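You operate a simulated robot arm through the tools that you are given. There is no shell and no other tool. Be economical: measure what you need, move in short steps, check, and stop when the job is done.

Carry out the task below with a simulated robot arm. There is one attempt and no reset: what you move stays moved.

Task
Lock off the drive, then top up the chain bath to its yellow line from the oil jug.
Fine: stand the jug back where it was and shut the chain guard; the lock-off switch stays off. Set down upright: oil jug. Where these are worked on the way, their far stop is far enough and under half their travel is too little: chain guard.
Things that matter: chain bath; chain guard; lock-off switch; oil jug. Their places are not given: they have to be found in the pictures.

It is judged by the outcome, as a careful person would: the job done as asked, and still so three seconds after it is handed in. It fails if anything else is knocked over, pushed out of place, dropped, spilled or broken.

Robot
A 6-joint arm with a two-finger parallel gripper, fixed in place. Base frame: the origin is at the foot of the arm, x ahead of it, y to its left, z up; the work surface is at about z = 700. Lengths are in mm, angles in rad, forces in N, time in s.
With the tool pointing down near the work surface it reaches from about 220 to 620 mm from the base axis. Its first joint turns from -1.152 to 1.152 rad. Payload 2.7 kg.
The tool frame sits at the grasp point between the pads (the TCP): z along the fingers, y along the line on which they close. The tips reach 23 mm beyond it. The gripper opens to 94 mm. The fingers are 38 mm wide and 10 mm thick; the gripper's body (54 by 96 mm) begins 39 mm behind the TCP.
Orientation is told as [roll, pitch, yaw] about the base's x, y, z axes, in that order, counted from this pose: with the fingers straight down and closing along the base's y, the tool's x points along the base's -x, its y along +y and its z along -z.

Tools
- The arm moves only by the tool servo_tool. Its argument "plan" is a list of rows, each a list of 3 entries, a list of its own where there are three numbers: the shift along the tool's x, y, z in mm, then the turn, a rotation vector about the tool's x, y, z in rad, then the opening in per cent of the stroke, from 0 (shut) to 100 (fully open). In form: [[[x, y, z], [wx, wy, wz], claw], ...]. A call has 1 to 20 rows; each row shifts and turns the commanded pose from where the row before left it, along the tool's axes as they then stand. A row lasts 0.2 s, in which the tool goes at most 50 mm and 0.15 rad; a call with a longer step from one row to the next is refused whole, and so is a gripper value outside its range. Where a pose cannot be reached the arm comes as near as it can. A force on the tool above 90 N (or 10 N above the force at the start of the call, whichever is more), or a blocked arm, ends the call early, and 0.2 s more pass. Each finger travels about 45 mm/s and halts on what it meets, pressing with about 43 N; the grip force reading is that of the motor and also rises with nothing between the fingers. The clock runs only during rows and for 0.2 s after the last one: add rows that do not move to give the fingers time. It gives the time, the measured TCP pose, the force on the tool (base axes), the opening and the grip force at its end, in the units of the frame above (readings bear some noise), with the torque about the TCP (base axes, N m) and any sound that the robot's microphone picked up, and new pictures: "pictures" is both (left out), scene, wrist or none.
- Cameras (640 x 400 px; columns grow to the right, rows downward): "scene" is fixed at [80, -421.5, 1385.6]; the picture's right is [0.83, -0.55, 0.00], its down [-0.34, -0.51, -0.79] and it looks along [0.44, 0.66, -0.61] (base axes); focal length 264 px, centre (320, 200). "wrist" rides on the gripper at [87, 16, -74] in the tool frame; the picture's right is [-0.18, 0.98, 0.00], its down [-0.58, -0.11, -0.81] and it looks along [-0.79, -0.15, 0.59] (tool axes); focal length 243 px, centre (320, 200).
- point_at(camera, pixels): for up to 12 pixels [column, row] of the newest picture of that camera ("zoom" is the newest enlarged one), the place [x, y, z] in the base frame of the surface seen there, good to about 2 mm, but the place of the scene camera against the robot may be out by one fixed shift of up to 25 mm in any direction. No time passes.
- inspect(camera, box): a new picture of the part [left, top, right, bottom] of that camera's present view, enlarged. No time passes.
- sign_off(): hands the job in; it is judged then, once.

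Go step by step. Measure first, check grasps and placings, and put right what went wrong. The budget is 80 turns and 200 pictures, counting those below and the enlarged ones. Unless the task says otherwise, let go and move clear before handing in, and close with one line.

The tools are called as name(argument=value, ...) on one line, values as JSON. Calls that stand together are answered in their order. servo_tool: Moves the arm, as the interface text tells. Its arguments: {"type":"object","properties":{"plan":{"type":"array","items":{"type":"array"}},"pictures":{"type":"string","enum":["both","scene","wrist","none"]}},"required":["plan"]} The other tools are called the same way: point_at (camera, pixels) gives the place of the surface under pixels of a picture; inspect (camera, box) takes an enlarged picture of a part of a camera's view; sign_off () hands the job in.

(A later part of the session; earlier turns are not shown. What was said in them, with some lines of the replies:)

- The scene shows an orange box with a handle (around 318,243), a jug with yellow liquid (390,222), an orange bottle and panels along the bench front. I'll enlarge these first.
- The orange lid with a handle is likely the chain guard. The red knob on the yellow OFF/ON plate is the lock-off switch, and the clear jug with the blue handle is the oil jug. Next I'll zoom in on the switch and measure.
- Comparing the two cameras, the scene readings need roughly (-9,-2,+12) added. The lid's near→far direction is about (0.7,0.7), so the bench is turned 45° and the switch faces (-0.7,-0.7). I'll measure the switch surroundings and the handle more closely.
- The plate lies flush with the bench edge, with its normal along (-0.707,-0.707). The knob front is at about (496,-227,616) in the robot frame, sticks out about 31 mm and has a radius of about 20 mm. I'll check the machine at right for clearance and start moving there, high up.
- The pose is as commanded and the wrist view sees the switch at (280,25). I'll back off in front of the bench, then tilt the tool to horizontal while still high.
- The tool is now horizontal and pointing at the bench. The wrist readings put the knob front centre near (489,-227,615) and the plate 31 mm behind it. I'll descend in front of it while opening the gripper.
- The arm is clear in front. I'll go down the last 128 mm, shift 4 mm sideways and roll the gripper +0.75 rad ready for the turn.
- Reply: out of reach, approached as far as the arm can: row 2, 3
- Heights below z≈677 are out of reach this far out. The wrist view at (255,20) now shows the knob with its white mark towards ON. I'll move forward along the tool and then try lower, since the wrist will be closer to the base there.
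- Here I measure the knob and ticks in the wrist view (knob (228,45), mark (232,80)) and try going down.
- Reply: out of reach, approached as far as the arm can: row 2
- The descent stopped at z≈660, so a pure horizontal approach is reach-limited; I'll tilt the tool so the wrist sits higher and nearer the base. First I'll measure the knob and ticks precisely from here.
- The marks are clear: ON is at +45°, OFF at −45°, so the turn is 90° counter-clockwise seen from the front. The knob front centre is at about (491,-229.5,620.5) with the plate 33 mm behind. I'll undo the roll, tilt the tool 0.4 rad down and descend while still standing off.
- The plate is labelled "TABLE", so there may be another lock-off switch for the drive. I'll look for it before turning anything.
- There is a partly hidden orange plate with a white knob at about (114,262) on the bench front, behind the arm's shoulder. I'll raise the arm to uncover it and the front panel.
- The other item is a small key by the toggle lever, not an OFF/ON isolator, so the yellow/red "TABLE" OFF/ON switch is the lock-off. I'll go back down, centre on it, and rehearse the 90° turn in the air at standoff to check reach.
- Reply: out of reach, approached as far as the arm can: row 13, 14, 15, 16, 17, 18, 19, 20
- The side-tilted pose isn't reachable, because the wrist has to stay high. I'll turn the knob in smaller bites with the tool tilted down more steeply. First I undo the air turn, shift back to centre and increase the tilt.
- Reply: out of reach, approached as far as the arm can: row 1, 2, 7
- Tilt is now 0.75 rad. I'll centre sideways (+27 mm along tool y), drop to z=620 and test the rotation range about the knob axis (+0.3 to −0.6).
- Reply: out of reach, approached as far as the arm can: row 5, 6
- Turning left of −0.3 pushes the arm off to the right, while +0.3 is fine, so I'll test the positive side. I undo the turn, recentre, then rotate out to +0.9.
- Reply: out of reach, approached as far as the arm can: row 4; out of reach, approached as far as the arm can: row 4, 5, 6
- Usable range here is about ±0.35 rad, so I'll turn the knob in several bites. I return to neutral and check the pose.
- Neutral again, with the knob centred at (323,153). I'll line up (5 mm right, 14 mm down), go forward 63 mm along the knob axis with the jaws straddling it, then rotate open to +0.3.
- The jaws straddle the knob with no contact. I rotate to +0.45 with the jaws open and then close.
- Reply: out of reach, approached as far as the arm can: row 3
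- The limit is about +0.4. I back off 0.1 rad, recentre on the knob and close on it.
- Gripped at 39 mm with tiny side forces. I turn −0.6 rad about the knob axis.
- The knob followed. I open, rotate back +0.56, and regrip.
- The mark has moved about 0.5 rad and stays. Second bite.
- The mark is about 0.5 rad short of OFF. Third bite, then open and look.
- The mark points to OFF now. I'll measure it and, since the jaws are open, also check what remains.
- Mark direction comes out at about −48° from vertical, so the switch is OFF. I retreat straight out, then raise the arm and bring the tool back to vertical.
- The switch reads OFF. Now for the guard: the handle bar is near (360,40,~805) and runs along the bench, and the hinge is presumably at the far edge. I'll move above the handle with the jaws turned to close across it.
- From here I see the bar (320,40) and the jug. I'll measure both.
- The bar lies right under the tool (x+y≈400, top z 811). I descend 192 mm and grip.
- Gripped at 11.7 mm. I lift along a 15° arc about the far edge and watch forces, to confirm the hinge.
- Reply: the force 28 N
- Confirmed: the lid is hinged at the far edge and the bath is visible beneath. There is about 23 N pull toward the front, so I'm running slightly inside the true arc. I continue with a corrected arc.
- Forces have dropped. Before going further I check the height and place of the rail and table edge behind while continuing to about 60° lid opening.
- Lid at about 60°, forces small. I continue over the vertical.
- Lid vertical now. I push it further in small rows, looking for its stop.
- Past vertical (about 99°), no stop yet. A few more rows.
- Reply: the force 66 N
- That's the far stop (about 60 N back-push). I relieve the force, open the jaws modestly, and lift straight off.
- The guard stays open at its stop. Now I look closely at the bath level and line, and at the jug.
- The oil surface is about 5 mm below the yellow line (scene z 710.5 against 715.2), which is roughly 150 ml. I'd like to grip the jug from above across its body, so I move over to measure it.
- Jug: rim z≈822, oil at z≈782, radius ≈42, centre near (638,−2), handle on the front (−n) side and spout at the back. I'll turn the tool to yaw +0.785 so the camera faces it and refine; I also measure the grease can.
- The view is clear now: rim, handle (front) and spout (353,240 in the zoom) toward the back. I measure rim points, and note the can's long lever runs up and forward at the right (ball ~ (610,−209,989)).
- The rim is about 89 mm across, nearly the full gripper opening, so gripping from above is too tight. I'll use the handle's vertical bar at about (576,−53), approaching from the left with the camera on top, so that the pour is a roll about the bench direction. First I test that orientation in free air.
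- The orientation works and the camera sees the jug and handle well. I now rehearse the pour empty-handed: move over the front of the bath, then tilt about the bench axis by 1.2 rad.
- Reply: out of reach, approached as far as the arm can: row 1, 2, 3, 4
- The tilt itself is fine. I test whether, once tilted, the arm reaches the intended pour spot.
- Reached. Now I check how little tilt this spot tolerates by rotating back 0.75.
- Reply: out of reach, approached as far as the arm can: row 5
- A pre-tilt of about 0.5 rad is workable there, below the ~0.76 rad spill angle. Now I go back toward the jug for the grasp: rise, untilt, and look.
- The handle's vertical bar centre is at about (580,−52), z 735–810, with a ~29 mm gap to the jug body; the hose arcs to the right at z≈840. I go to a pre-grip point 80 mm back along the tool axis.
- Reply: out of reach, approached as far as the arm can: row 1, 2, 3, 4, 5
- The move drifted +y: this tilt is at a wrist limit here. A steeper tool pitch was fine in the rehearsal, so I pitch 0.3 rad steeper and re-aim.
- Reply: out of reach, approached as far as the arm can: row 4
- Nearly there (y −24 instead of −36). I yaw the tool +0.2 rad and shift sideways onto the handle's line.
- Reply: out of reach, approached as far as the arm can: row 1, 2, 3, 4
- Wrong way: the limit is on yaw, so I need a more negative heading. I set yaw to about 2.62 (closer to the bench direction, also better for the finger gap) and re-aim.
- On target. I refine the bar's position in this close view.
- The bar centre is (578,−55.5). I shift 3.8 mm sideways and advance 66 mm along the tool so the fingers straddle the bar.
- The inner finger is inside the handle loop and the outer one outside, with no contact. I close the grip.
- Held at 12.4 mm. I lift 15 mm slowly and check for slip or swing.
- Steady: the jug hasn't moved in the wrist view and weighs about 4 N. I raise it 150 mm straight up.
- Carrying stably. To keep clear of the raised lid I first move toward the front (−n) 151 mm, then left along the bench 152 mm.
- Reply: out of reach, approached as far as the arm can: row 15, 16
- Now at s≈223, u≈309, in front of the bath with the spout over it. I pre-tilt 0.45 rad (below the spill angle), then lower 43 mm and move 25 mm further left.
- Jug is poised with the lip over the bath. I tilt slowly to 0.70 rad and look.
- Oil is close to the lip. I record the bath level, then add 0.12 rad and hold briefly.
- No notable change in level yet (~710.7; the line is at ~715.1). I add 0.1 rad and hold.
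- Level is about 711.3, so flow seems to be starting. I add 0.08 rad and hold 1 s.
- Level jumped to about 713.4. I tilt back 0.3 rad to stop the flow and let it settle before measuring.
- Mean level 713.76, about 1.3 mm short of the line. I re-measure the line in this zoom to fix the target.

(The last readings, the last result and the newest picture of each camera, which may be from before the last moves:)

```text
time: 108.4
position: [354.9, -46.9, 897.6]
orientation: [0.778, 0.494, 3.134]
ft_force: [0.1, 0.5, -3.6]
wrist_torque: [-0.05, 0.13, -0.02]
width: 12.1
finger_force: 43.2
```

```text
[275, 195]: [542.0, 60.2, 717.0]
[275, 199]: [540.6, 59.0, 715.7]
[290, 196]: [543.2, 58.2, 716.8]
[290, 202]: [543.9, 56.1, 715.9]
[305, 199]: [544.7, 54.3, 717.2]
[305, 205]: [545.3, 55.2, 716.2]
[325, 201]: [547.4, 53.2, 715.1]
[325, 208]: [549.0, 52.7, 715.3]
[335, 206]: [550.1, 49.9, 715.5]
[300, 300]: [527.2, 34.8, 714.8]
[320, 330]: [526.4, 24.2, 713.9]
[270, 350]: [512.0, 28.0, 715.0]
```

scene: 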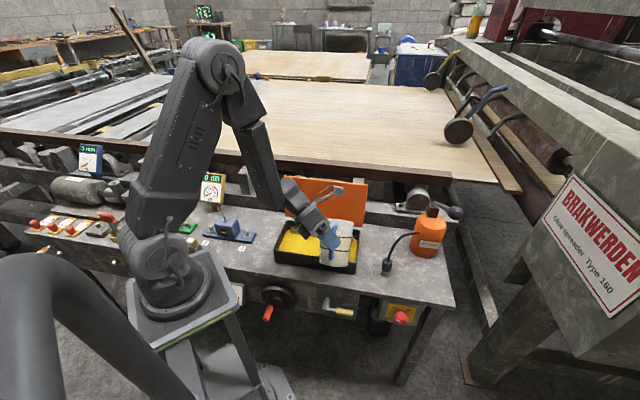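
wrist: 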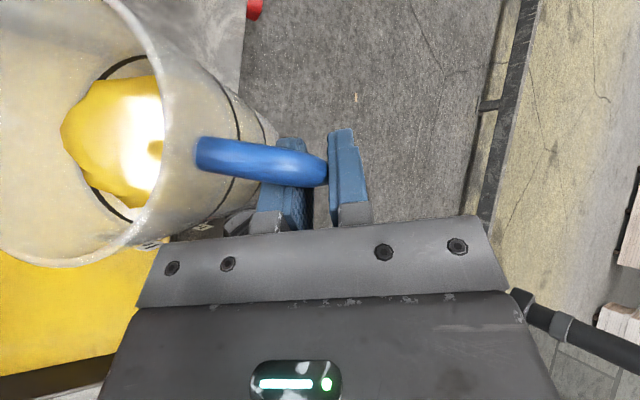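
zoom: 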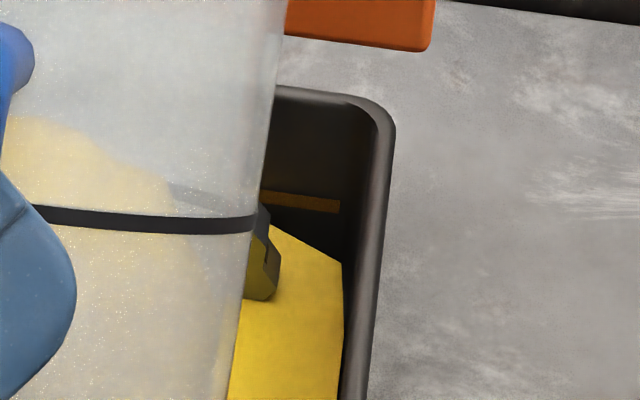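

The line averages 715.8 and the level is about 714.1, so roughly 1.7 mm remains. I tilt to 1.0 rad, hold briefly, and tilt back.

servo_tool(plan=[[[0, 0, 0], [-0.0634, -0.0261, -0.0729], 0], [[0, 0, 0], [-0.0634, -0.0261, -0.0729], 0], [[0, 0, 0], [-0.0634, -0.0261, -0.0729], 0], [[0, 0, 0], [0, 0, 0], 0], [[0, 0, 0], [0, 0, 0], 0]])

point_at(camera="scene", pixels=[[300, 244], [305, 250], [312, 248], [314, 254], [297, 248], [310, 241], [295, 252], [308, 254], [316, 250], [303, 238], [300, 250], [310, 246]])

```text
time: 109.6
position: [355.3, -47.5, 898.1]
orientation: [1.0, 0.274, -3.066]
ft_force: [-0.5, 0.4, -2.7]
wrist_torque: [-0.07, 0.03, -0.04]
width: 12.0
finger_force: 42.7
```

scene: 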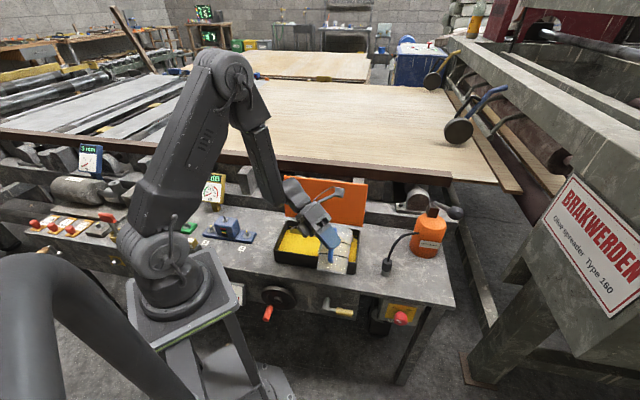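
wrist: 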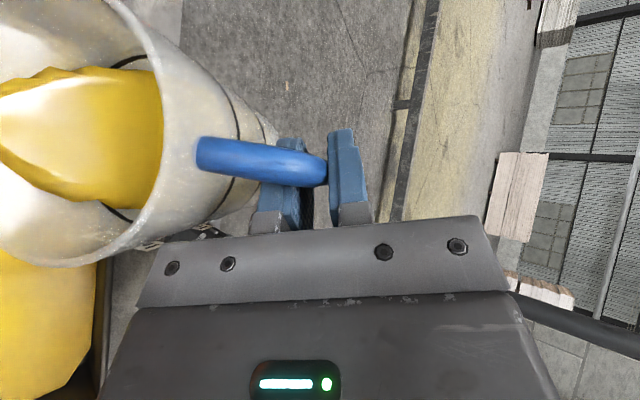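

```text
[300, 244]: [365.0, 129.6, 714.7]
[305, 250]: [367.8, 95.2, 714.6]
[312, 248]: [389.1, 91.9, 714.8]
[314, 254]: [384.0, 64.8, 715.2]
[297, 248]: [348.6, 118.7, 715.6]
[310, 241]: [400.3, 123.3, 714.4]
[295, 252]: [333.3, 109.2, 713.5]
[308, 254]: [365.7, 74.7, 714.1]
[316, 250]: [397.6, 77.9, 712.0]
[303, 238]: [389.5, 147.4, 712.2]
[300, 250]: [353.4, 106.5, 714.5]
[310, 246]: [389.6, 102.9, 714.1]
```

Mean 714.14, rising slowly. I hold 0.6 s more here.

servo_tool(plan=[[[0, 0, 0], [0, 0, 0], 0], [[0, 0, 0], [0, 0, 0], 0], [[0, 0, 0], [0, 0, 0], 0]])

point_at(camera="scene", pixels=[[300, 244], [305, 250], [312, 248], [314, 254], [297, 248], [310, 241], [295, 252], [308, 254], [316, 250], [303, 238], [300, 250], [310, 246]])

```text
time: 110.4
position: [354.4, -46.1, 898.7]
orientation: [0.999, 0.277, -3.066]
ft_force: [0.2, -1.0, -2.9]
wrist_torque: [-0.05, 0.06, 0.0]
width: 12.1
finger_force: 43.4
```

scene: 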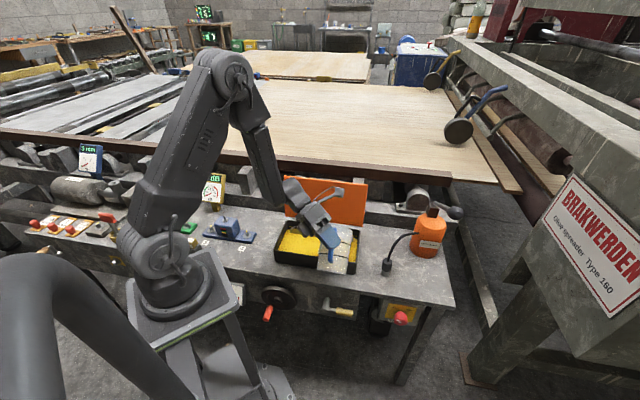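
wrist: 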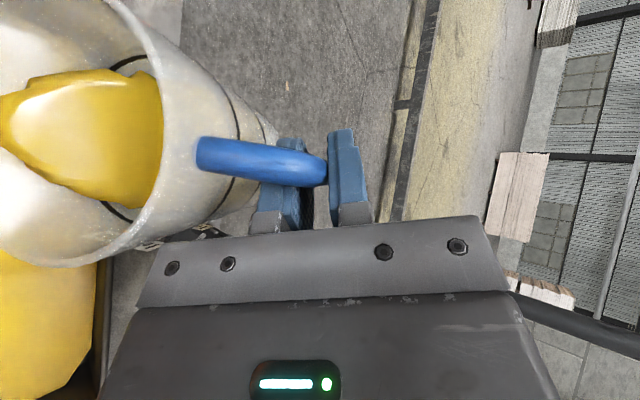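

```text
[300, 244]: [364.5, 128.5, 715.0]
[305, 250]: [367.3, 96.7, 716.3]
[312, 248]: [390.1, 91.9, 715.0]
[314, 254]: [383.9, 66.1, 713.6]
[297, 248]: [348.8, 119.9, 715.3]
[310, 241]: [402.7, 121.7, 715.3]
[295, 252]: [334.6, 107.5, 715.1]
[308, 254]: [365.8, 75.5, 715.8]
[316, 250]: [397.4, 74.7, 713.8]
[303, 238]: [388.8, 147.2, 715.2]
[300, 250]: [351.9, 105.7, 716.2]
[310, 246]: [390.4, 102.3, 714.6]
```

Mean 715.1 now, with a little still in flight. I stop by tilting back 0.4 rad and let it settle.

servo_tool(plan=[[[0, 0, 0], [0.0888, 0.0365, 0.1021], 0], [[0, 0, 0], [0.0888, 0.0365, 0.1021], 0], [[0, 0, 0], [0.0761, 0.0313, 0.0875], 0], [[0, 0, 0], [0, 0, 0], 0], [[0, 0, 0], [0, 0, 0], 0], [[0, 0, 0], [0, 0, 0], 0], [[0, 0, 0], [0, 0, 0], 0], [[0, 0, 0], [0, 0, 0], 0], [[0, 0, 0], [0, 0, 0], 0]])

point_at(camera="scene", pixels=[[300, 244], [305, 250], [312, 248], [314, 254], [297, 248], [310, 241], [295, 252], [308, 254], [316, 250], [303, 238], [300, 250], [310, 246]])

inspect(camera="scene", box=[284, 218, 308, 242])

inspect(camera="scene", box=[346, 226, 366, 246])

point_at(camera="zoom", pixels=[[280, 196], [290, 199], [300, 201], [310, 203], [320, 205], [330, 205], [300, 300], [320, 330], [270, 350], [290, 270], [310, 370], [290, 320]])

```text
time: 112.4
position: [355.3, -47.3, 897.8]
orientation: [0.693, 0.562, 3.091]
ft_force: [-0.1, 0.4, -3.5]
wrist_torque: [-0.09, 0.07, -0.01]
width: 12.1
finger_force: 42.9
```

scene: 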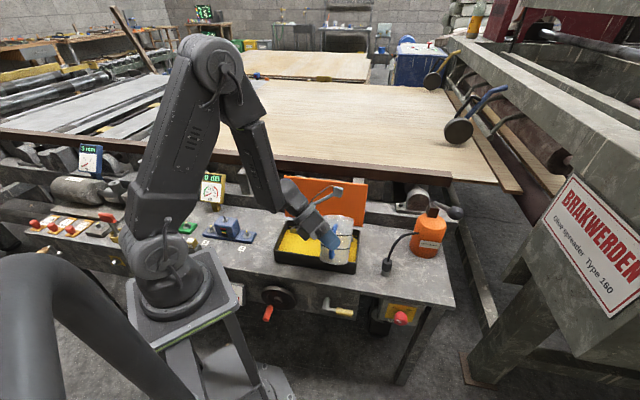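
wrist: 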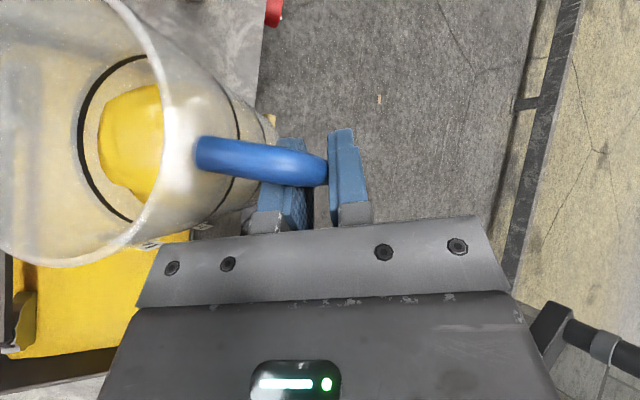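

```text
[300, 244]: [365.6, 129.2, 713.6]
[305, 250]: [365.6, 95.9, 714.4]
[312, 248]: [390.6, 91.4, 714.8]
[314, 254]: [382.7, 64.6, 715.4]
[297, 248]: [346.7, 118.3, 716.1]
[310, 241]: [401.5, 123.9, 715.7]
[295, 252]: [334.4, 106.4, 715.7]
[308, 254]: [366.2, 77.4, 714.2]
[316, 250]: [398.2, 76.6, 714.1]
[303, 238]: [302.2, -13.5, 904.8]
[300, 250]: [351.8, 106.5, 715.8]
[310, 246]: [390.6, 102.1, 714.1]
```

```text
16.00 times, centred on (296, 230) of scene
```

zoom: 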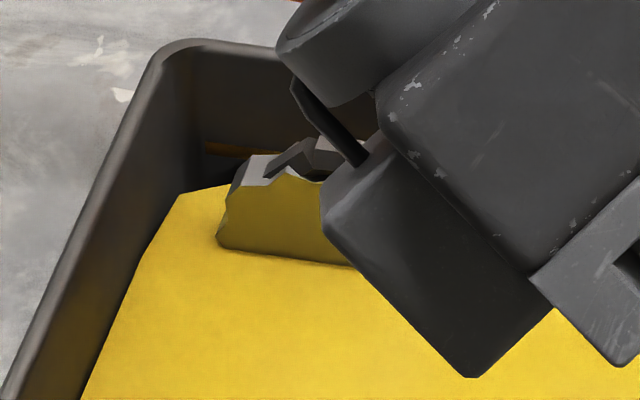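

```text
16.00 times, centred on (356, 236) of scene
```

zoom: 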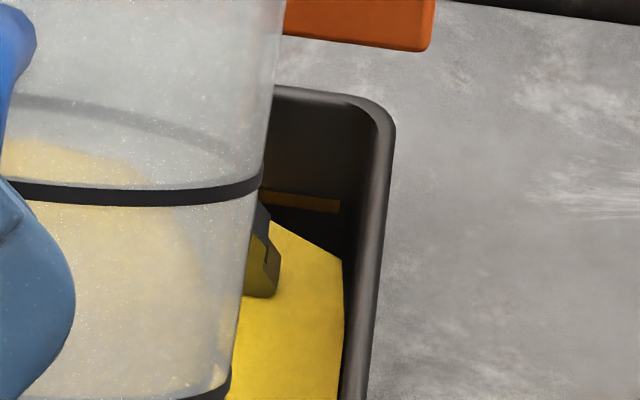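

```text
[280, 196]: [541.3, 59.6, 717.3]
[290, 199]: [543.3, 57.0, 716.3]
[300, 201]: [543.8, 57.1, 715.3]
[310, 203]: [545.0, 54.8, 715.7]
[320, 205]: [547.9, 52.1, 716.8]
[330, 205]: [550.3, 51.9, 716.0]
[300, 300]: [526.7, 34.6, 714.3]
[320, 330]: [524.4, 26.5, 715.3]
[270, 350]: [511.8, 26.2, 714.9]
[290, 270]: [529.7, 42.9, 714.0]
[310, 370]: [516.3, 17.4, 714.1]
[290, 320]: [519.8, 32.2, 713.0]
```

Settled level averages about 714.7 against the line's ~715.9, so about 1 mm more is needed. I make one more measured pour: tilt to ~1.03, hold 1 s, and tilt back in one call.

servo_tool(plan=[[[0, 0, 0], [-0.0908, -0.0374, -0.1044], 0], [[0, 0, 0], [-0.0908, -0.0374, -0.1044], 0], [[0, 0, 0], [-0.0908, -0.0374, -0.1044], 0], [[0, 0, 0], [0, 0, 0], 0], [[0, 0, 0], [0, 0, 0], 0], [[0, 0, 0], [0, 0, 0], 0], [[0, 0, 0], [0, 0, 0], 0], [[0, 0, 0], [0, 0, 0], 0], [[0, 0, 0], [0.0908, 0.0374, 0.1044], 0], [[0, 0, 0], [0.0908, 0.0374, 0.1044], 0], [[0, 0, 0], [0.0908, 0.0374, 0.1044], 0], [[0, 0, 0], [0, 0, 0], 0], [[0, 0, 0], [0, 0, 0], 0], [[0, 0, 0], [0, 0, 0], 0], [[0, 0, 0], [0, 0, 0], 0], [[0, 0, 0], [0, 0, 0], 0]])

point_at(camera="scene", pixels=[[300, 244], [305, 250], [312, 248], [314, 254], [297, 248], [310, 241], [295, 252], [308, 254], [316, 250], [292, 248], [300, 250], [310, 246]])

inspect(camera="scene", box=[346, 226, 366, 246])

point_at(camera="zoom", pixels=[[280, 196], [290, 199], [300, 201], [310, 203], [320, 205], [330, 205], [300, 300], [320, 330], [270, 350], [290, 270], [310, 370], [290, 320]])

```text
time: 115.8
position: [355.6, -47.4, 898.2]
orientation: [0.692, 0.561, 3.091]
ft_force: [0.0, -0.5, -3.2]
wrist_torque: [-0.09, 0.13, 0.02]
width: 12.3
finger_force: 42.5
```

scene: 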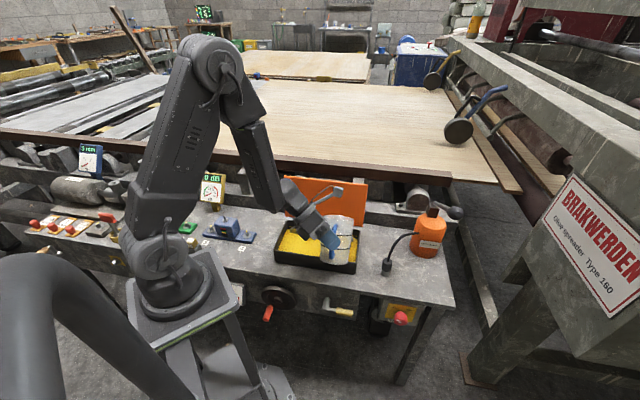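
wrist: 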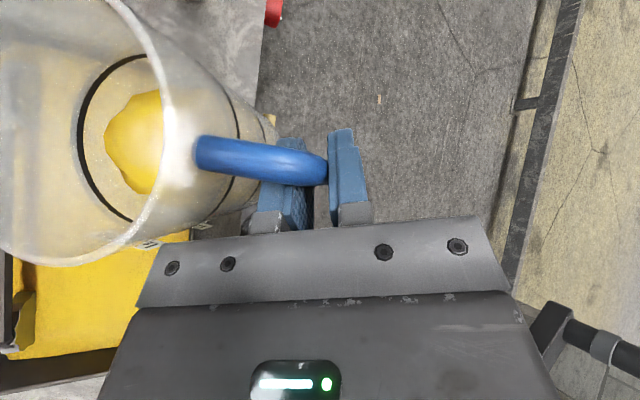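

```text
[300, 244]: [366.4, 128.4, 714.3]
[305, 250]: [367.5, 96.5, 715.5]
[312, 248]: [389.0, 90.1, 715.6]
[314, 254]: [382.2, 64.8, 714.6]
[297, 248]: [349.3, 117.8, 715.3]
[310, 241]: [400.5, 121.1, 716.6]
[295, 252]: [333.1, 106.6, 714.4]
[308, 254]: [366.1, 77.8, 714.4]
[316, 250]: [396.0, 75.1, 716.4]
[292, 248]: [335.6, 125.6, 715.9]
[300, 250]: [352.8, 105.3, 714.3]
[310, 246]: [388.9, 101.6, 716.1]
```

```text
16.00 times, centred on (356, 236) of scene
```

zoom: 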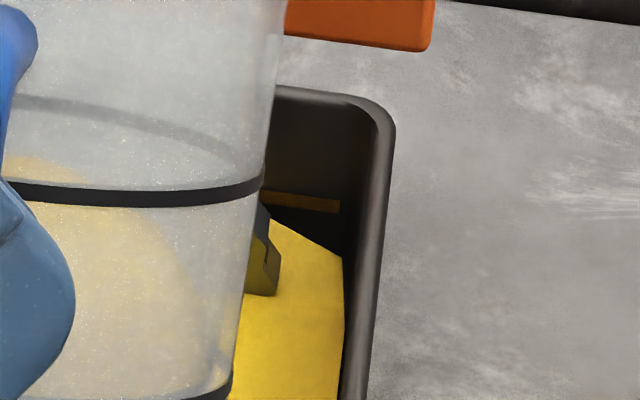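

```text
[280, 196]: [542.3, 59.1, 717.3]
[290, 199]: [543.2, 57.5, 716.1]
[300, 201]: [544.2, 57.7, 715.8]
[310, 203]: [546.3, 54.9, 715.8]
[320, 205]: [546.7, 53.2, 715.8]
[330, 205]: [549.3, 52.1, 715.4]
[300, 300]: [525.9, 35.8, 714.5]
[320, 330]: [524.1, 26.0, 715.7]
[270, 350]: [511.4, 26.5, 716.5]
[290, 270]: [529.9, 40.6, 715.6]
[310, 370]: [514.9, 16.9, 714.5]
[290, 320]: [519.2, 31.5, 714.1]
```

Level about 715.2 against the line's 716.0 (the line is ~2 mm thick). One more small pour of about the same size should land on it.

servo_tool(plan=[[[0, 0, 0], [-0.0935, -0.0385, -0.1075], 0], [[0, 0, 0], [-0.0935, -0.0385, -0.1075], 0], [[0, 0, 0], [-0.0935, -0.0385, -0.1075], 0], [[0, 0, 0], [-0.0127, -0.0052, -0.0146], 0], [[0, 0, 0], [0, 0, 0], 0], [[0, 0, 0], [0, 0, 0], 0], [[0, 0, 0], [0, 0, 0], 0], [[0, 0, 0], [0.0908, 0.0374, 0.1044], 0], [[0, 0, 0], [0.0908, 0.0374, 0.1044], 0], [[0, 0, 0], [0.0908, 0.0374, 0.1044], 0], [[0, 0, 0], [0.0208, 0.0085, 0.0239], 0], [[0, 0, 0], [0, 0, 0], 0], [[0, 0, 0], [0, 0, 0], 0], [[0, 0, 0], [0, 0, 0], 0], [[0, 0, 0], [0, 0, 0], 0], [[0, 0, 0], [0, 0, 0], 0]])

point_at(camera="scene", pixels=[[300, 244], [305, 250], [312, 248], [314, 254], [297, 248], [310, 241], [295, 252], [308, 254], [316, 250], [292, 248], [300, 250], [310, 246]])

inspect(camera="scene", box=[346, 226, 366, 246])

point_at(camera="zoom", pixels=[[280, 196], [290, 199], [300, 201], [310, 203], [320, 205], [330, 205], [300, 300], [320, 330], [270, 350], [290, 270], [310, 370], [290, 320]])

```text
time: 119.2
position: [354.2, -46.2, 898.0]
orientation: [0.693, 0.562, 3.09]
ft_force: [0.3, -0.4, -3.1]
wrist_torque: [-0.06, 0.13, -0.01]
width: 11.8
finger_force: 42.9
```

scene: 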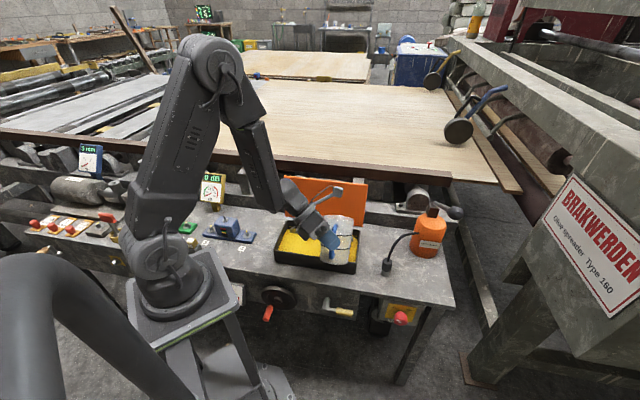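
wrist: 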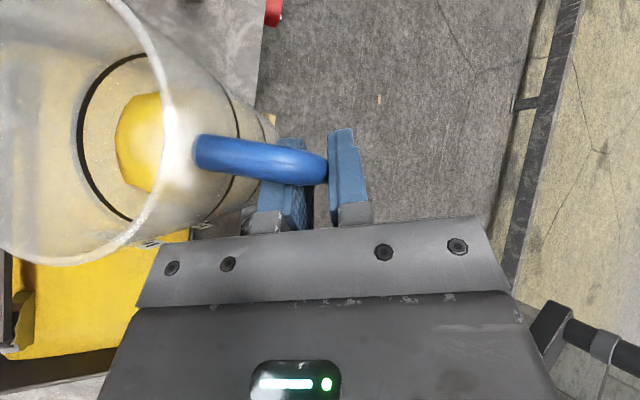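

```text
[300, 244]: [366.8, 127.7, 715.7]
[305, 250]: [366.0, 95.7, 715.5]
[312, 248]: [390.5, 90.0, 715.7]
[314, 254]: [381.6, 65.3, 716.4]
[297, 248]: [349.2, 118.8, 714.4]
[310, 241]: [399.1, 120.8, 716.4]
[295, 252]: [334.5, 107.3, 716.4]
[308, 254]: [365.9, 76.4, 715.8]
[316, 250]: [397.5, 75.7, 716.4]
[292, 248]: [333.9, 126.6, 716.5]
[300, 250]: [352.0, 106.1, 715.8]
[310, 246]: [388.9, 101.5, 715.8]
```

```text
16.00 times, centred on (356, 236) of scene
```

zoom: 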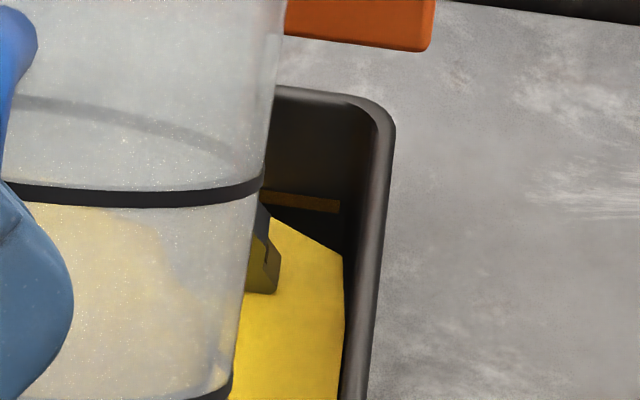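

```text
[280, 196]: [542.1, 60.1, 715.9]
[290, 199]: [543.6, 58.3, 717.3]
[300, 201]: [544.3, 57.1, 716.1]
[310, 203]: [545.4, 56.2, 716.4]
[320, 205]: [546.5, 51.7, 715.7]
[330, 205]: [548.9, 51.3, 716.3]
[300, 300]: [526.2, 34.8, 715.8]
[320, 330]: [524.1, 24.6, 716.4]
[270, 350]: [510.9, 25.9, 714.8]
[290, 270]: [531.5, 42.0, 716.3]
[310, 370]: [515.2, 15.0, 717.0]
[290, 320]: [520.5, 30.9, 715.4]
```

The level averages 715.9 against the line's 716.0, so the bath is filled to the line. I take the jug back by the reverse path: untilt partly, raise right/up, then untilt to upright.

servo_tool(plan=[[[0, 0, 0], [0.0476, 0.0196, 0.0547], 0], [[0, 0, 0], [0.0476, 0.0196, 0.0547], 0], [[7.5, 3.2, -1.9], [0, 0, 0], 0], [[10, 4.3, -2.6], [0, 0, 0], 0], [[10, 4.3, -2.6], [0, 0, 0], 0], [[10, 4.3, -2.6], [0, 0, 0], 0], [[7.5, 3.2, -1.9], [0, 0, 0], 0], [[0, 0, 0], [0.0285, 0.0117, 0.0328], 0], [[0, 0, 0], [0.057, 0.0235, 0.0656], 0], [[0, 0, 0], [0.057, 0.0235, 0.0656], 0], [[0, 0, 0], [0.057, 0.0235, 0.0656], 0], [[0, 0, 0], [0.057, 0.0235, 0.0656], 0], [[0, 0, 0], [0.0285, 0.0117, 0.0328], 0], [[0, 0, 0], [0, 0, 0], 0]])

```text
time: 122.2
position: [376.6, -61.0, 941.5]
orientation: [-0.01, 0.861, 2.619]
ft_force: [-1.2, -0.2, -2.9]
wrist_torque: [-0.14, 0.14, -0.01]
width: 12.2
finger_force: 42.9
```

scene: 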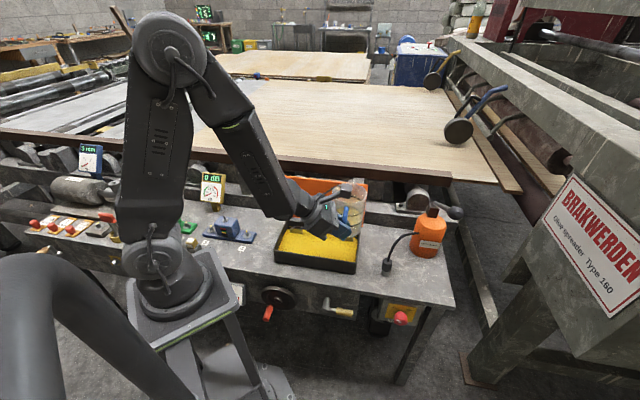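
wrist: 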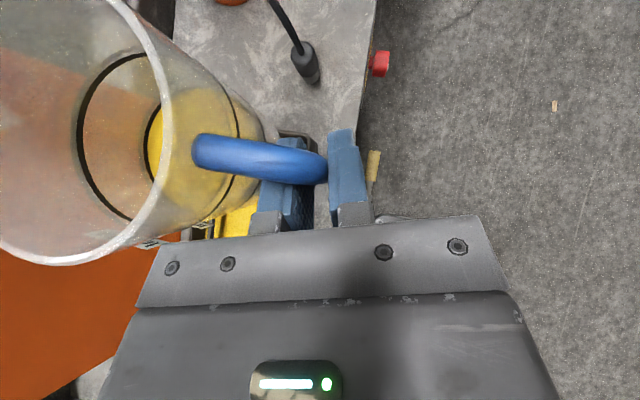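

Upright again and orientation matches the pick-up pose. I carry it back: right along the bench 134 mm, then toward the back 146 mm.

servo_tool(plan=[[[6.3, 2.6, 7.3], [0, 0, 0], 0], [[12.7, 5.2, 14.6], [0, 0, 0], 0], [[12.7, 5.2, 14.6], [0, 0, 0], 0], [[12.7, 5.2, 14.6], [0, 0, 0], 0], [[12.7, 5.2, 14.6], [0, 0, 0], 0], [[12.7, 5.2, 14.6], [0, 0, 0], 0], [[9.1, 3.8, 10.5], [0, 0, 0], 0], [[6.3, 2.6, 7.3], [0, 0, 0], 0], [[1.7, -9.65, 2], [0, 0, 0], 0], [[3.6, -20.3, 4.1], [0, 0, 0], 0], [[3.6, -20.3, 4.1], [0, 0, 0], 0], [[3.6, -20.3, 4.1], [0, 0, 0], 0], [[3.6, -20.3, 4.1], [0, 0, 0], 0], [[3.6, -20.3, 4.1], [0, 0, 0], 0], [[3.4, -19.3, 3.9], [0, 0, 0], 0], [[1.8, -10.3, 2.1], [0, 0, 0], 0], [[0, 0, 0], [0, 0, 0], 0]])

```text
time: 125.8
position: [575.2, -50.9, 942.5]
orientation: [-0.007, 0.861, 2.621]
ft_force: [-0.6, 0.1, -3.3]
wrist_torque: [-0.09, 0.17, -0.01]
width: 12.1
finger_force: 43.2
5 turns are left
```

scene: 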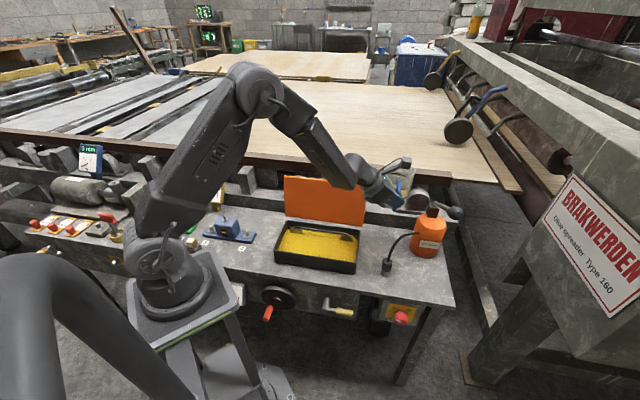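
wrist: 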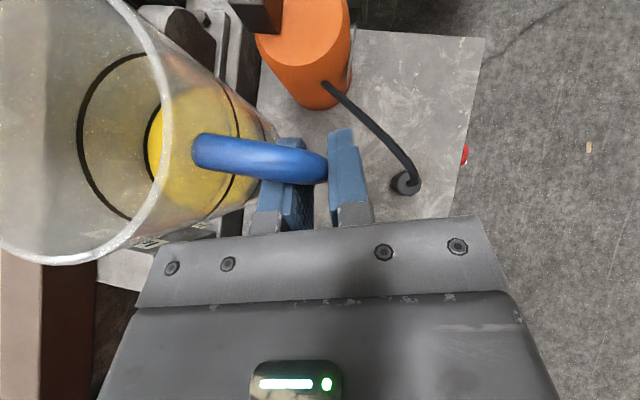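

The jug is back above its spot and upright; few turns are left, so I combine steps. I lower it 167 mm to the recorded place, open just enough, back out along the tool axis and rise.

servo_tool(plan=[[[-8.6, 1.6, 8.5], [0, 0, 0], 0], [[-21.1, 0, 18.4], [0, 0, 0], 0], [[-22.7, 0, 19.7], [0, 0, 0], 0], [[-22.7, 0, 19.7], [0, 0, 0], 0], [[-21.1, 0, 18.4], [0, 0, 0], 0], [[-15.1, 0, 13.1], [0, 0, 0], 0], [[-8.3, 0, 7.2], [0, 0, 0], 0], [[-4.5, 0, 3.9], [0, 0, 0], 0], [[-2.1, 0, 1.8], [0, 0, 0], 0], [[0, 0, 0], [0, 0, 0], 0], [[0, 0, 0], [0, 0, 0], 26], [[0, 0, 0], [0, 0, 0], 26], [[0, 0, 0], [0, 0, 0], 26]], pictures="both")

servo_tool(plan=[[[0, 0, -10], [0, 0, 0], 26], [[0, 0, -20], [0, 0, 0], 26], [[0, 0, -24], [0, 0, 0], 26], [[0, 0, -24], [0, 0, 0], 26], [[34, 0, -29.5], [0, 0, 0], 40], [[34, 0, -29.5], [0, 0, 0], 40], [[34, 0, -29.5], [0, 0, 0], 40], [[34, 0, -29.5], [0, 0, 0], 40], [[0, 0, 0], [-0.0997, 0, 0.0866], 40], [[0, 0, 0], [-0.0997, 0, 0.0866], 40], [[0, 0, 0], [0, -0.1433, 0], 40], [[0, 0, 0], [0, -0.1433, 0], 40], [[0, 0, 0], [0, -0.1433, 0], 40], [[0, 0, 0], [0, -0.1433, 0], 40], [[0, 0, 0], [0, -0.1433, 0], 40], [[0, 0, 0], [0, -0.1433, 0], 40], [[0, 0, 0], [0, 0, 0], 40]])

inspect(camera="scene", box=[250, 165, 450, 290])

point_at(camera="scene", pixels=[[284, 177], [325, 181], [368, 186], [320, 180], [390, 227], [384, 243], [402, 213], [374, 240]])

```text
time: 128.6
position: [577.4, -51.9, 775.6]
orientation: [-0.009, 0.859, 2.619]
ft_force: [-0.3, -0.4, 0.2]
wrist_torque: [0.01, -0.01, -0.01]
width: 24.3
finger_force: 0.1
```

scene: 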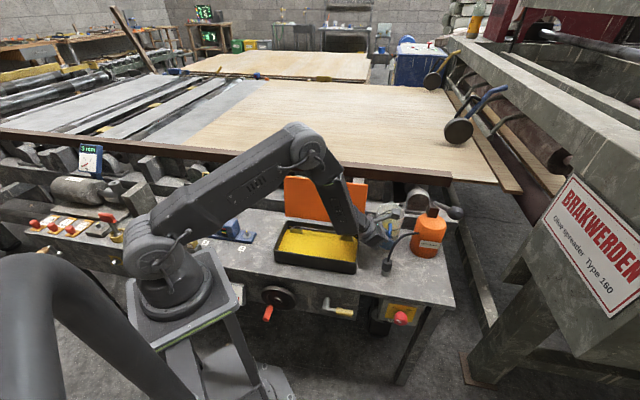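
wrist: 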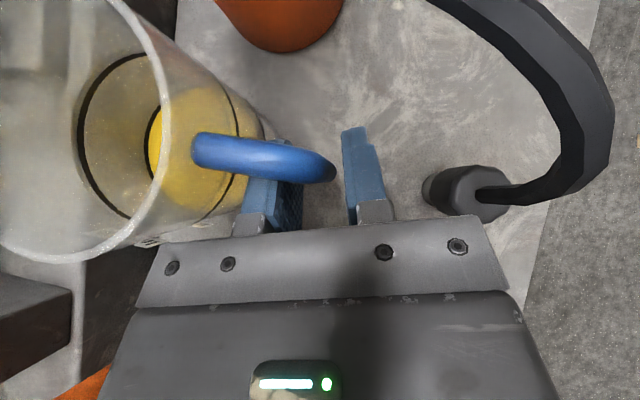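

```text
time: 132.2
position: [523.4, -24.4, 1006.1]
orientation: [-0.007, -0.002, 2.362]
ft_force: [-0.4, 0.0, 0.4]
wrist_torque: [-0.02, 0.03, -0.01]
width: 37.4
finger_force: 0.1
```

scene: 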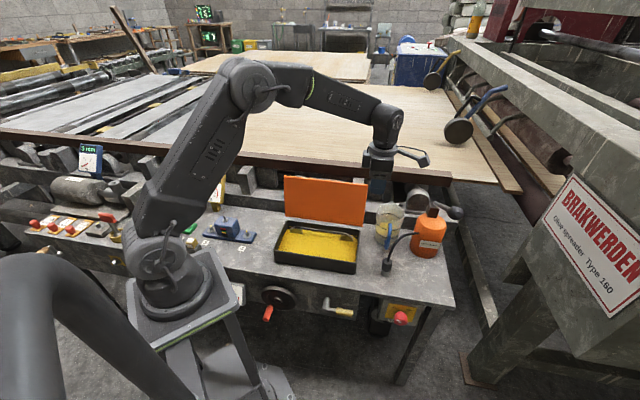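
wrist: 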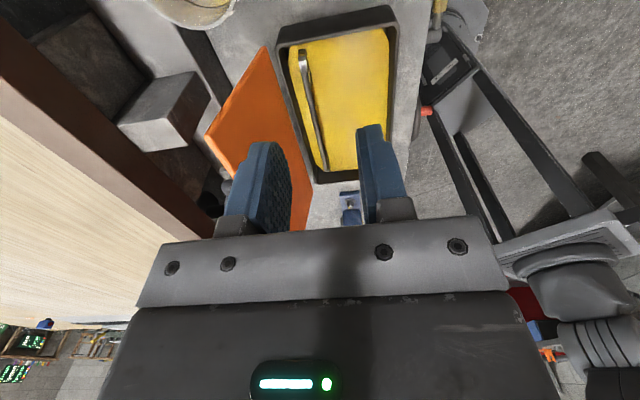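

```text
3.20 times, centred on (350, 228) of scene
```

zoom: 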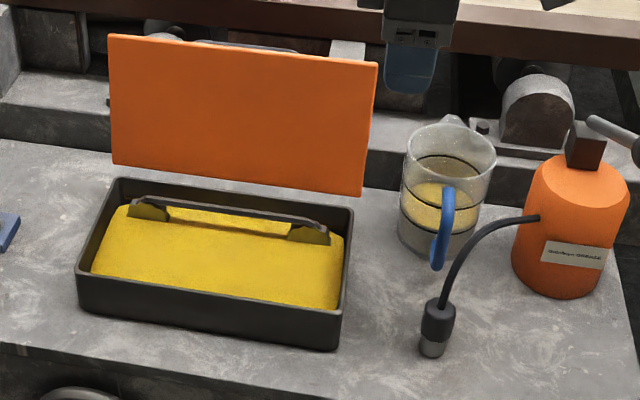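

```text
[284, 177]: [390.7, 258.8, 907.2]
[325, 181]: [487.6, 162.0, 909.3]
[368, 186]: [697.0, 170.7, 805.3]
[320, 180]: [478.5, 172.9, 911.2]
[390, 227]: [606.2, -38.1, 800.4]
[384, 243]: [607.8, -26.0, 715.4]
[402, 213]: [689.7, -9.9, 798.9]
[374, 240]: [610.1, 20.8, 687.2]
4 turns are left
```

The jug stands upright in its place and the guard is still at its stop. I move over the guard handle (about (504,185,894)), descend and grip it.

servo_tool(plan=[[[-32.3, -26.9, 0], [0, 0, 0], 40], [[-32.3, -26.9, 0], [0, 0, 0], 40], [[-32.3, -26.9, 0], [0, 0, 0], 40], [[-32.3, -26.9, 0], [0, 0, 0], 40], [[-32.3, -26.9, 0], [0, 0, 0], 40], [[0, 0, 0], [0, 0, 0], 40], [[0, 0, 36], [0, 0, 0], 40], [[0, 0, 36], [0, 0, 0], 40], [[0, 0, 27], [0, 0, 0], 40], [[0, 0, 10], [0, 0, 0], 40], [[0, 0, 0], [0, 0, 0], 40], [[0, 0, 0], [0, 0, 0], 0], [[0, 0, 0], [0, 0, 0], 0], [[0, 0, 0], [0, 0, 0], 0], [[0, 0, 0], [0, 0, 0], 0]])

inspect(camera="scene", box=[250, 145, 410, 270])

```text
time: 134.3
position: [505.7, 187.8, 925.5]
orientation: [-0.031, 0.011, 2.365]
ft_force: [0.3, 0.2, 0.8]
wrist_torque: [0.01, 0.01, -0.04]
width: 37.5
finger_force: 0.1
stopped in row 10: the force on the tool passed its limit at 109 N (the readings are from after the stop); the commanded pose is now the measured one
```

scene: 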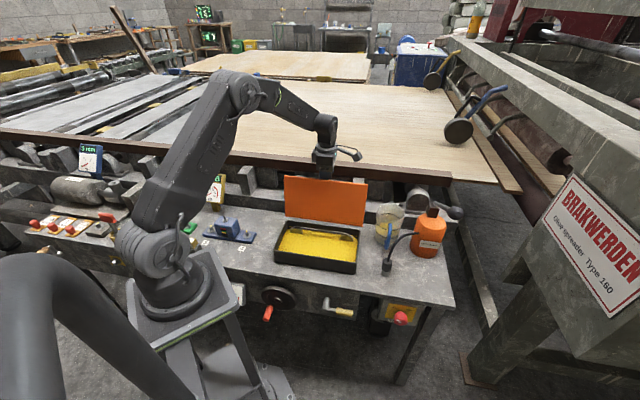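
wrist: 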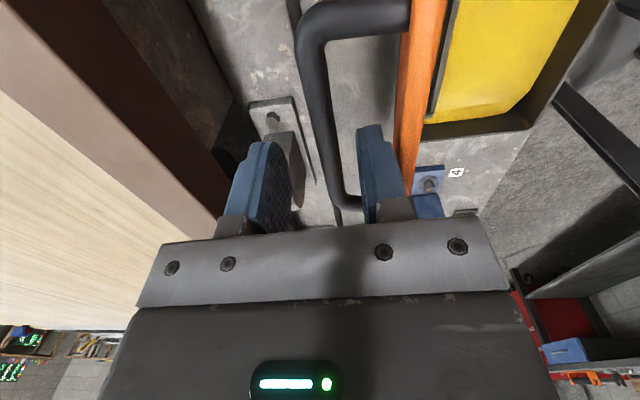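

```text
3.20 times, centred on (330, 208) of scene
3 turns are left
```

zoom: 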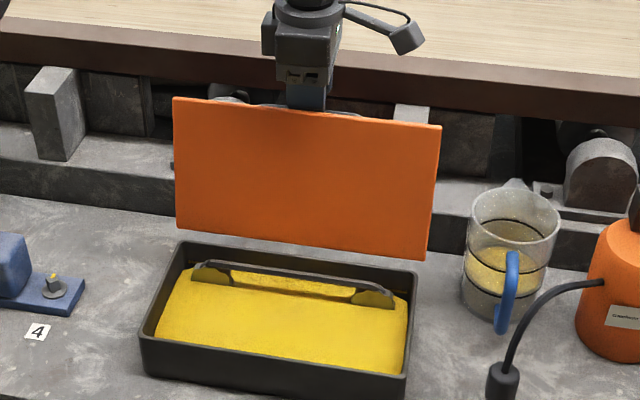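

The descent was stopped at z≈925: with the jaws at 40% the outer finger bracket met the lid's top edge (right of (400,170) in the wrist view); the bar itself is centred between the fingers. I straighten the tool, narrow the jaws to 24%, descend the rest gently, grip, and bring the guard down along the reverse arc.

servo_tool(plan=[[[0, 0, -5], [-0.031, -0.011, 0], 24], [[0, 0, 0], [0, 0, 0], 24], [[0, 0, 9], [0, 0, 0], 24], [[0, 0, 9], [0, 0, 0], 24], [[0, 0, 8], [0, 0, 0], 24], [[0, 0, 7.5], [0, 0, 0], 24], [[0, 0, 0], [0, 0, 0], 24], [[0, 0, 0], [0, 0, 0], 0], [[0, 0, 0], [0, 0, 0], 0], [[0, 0, 0], [0, 0, 0], 0]], pictures="wrist")

servo_tool(plan=[[[0, 14.6, -5.9], [0, 0, 0], 0], [[0, 12.7, -4.8], [0, 0, 0], 0], [[0, 13.1, -3.5], [0, 0, 0], 0], [[0, 13.3, -2.2], [0, 0, 0], 0], [[0, 13.5, -1], [0, 0, 0], 0], [[0, 13.5, 0.4], [0, 0, 0], 0], [[0, 13.5, 1.6], [0, 0, 0], 0], [[0, 13.2, 2.9], [0, 0, 0], 0], [[0, 12.8, 4.2], [0, 0, 0], 0], [[0, 12.5, 5.4], [0, 0, 0], 0], [[0, 11.8, 6.5], [0, 0, 0], 0], [[0, 11.1, 7.7], [0, 0, 0], 0], [[0, 10.4, 8.7], [0, 0, 0], 0], [[0, 9.5, 9.6], [0, 0, 0], 0], [[0, 8.5, 10.5], [0, 0, 0], 0], [[0, 7.5, 11.3], [0, 0, 0], 0], [[0, 6.4, 11.9], [0, 0, 0], 0], [[0, 5.2, 12.5], [0, 0, 0], 0], [[0, 3.9, 13], [0, 0, 0], 0], [[0, 0, 1], [0, 0, 0], 0]])

inspect(camera="scene", box=[250, 165, 410, 280])

point_at(camera="scene", pixels=[[272, 248], [357, 261], [280, 240], [350, 255], [300, 225], [345, 232], [301, 240], [329, 246]])

```text
time: 136.5
position: [503.6, 186.5, 896.9]
orientation: [0.011, -0.003, 2.359]
ft_force: [-24.1, -25.4, 6.8]
wrist_torque: [-0.26, -0.32, -1.82]
width: 11.9
finger_force: 44.5
```

wrist: 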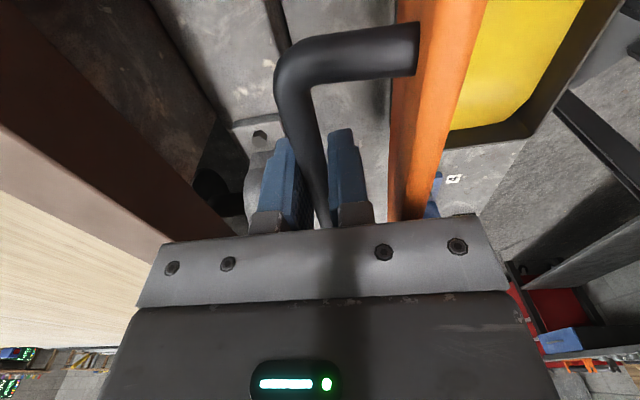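

```text
time: 140.7
position: [361.6, 40.4, 806.5]
orientation: [0.002, -0.001, 2.362]
ft_force: [-17.0, -8.8, 5.1]
wrist_torque: [-0.41, -0.39, -1.39]
width: 11.6
finger_force: 45.0
```

scene: 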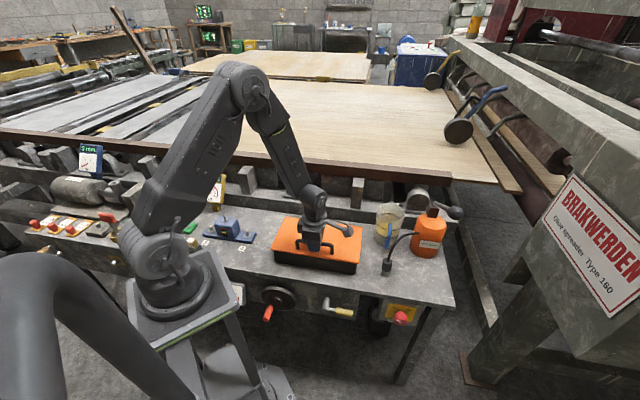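
wrist: 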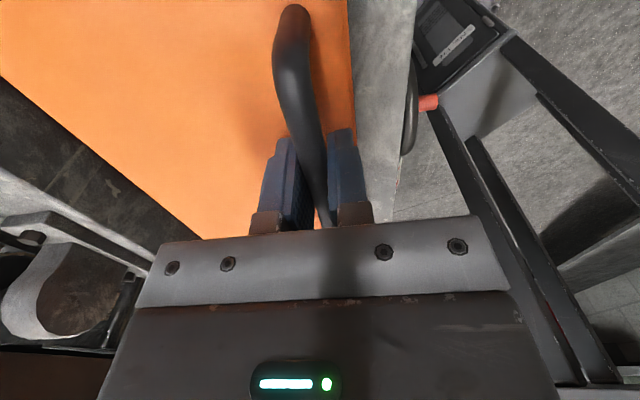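

```text
3.48 times, centred on (330, 222) of scene
```

zoom: 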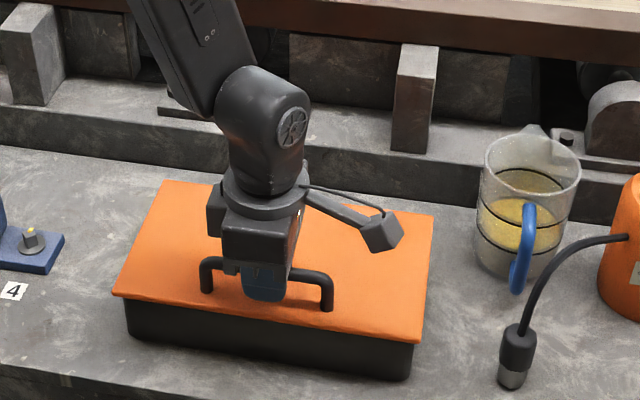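

```text
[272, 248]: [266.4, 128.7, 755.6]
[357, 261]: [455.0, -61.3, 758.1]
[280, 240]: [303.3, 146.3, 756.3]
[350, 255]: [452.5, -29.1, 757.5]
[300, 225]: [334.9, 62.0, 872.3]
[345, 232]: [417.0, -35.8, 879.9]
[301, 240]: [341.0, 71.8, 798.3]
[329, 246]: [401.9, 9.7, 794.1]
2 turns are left
```

The guard is closed: lid surface z 756–758 and handle back at (361,40,806), as at the start. I press lightly, open, and rise straight clear.

servo_tool(plan=[[[0, 1.5, 2], [0, 0, 0], 0], [[0, 0, 0], [0, 0, 0], 0], [[0, 0, 0], [0, 0, 0], 35], [[0, 0, 0], [0, 0, 0], 35], [[0, 0, 0], [0, 0, 0], 35], [[0, 0, -15], [0, 0, 0], 35], [[0, 0, -25], [0, 0, 0], 35], [[0, 0, -40], [0, 0, 0], 35], [[0, 0, -40], [0, 0, 0], 35], [[0, 0, -40], [0, 0, 0], 35], [[0, 0, 0], [0, 0, 0], 35]])

inspect(camera="scene", box=[250, 185, 450, 330])

```text
time: 143.1
position: [360.5, 39.4, 965.8]
orientation: [-0.001, 0.0, 2.365]
ft_force: [-1.2, 0.0, 0.5]
wrist_torque: [0.02, 0.0, 0.01]
width: 32.9
finger_force: 0.1
```

scene: 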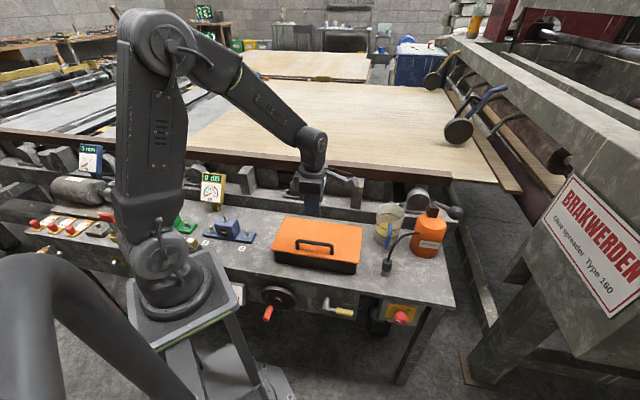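
wrist: 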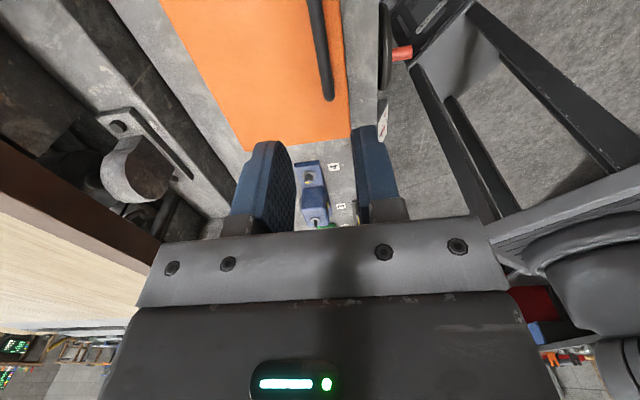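

```text
2.76 times, centred on (350, 258) of scene
1 turns are left
```

zoom: 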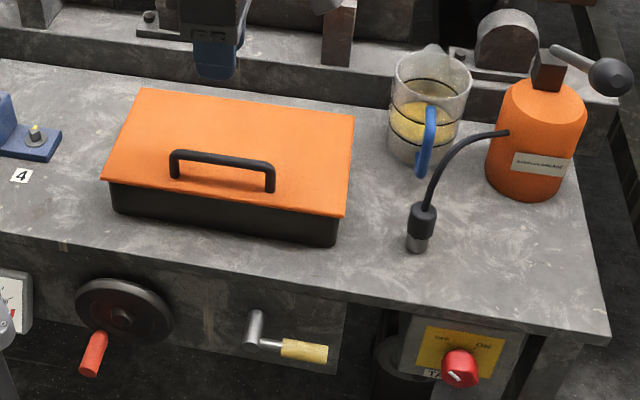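

The last picture shows the drive switch at OFF, the guard shut and the jug upright in its place; the arm is clear and I saw no spill. Before shutting the guard, the bath level measured about 0.1 mm below the centre of the yellow line.

sign_off()

```text
The job is handed in.
```

I turned the lock-off switch to OFF and left it there. I then topped the chain bath up to its yellow line, put the jug back upright in its place and shut the guard.
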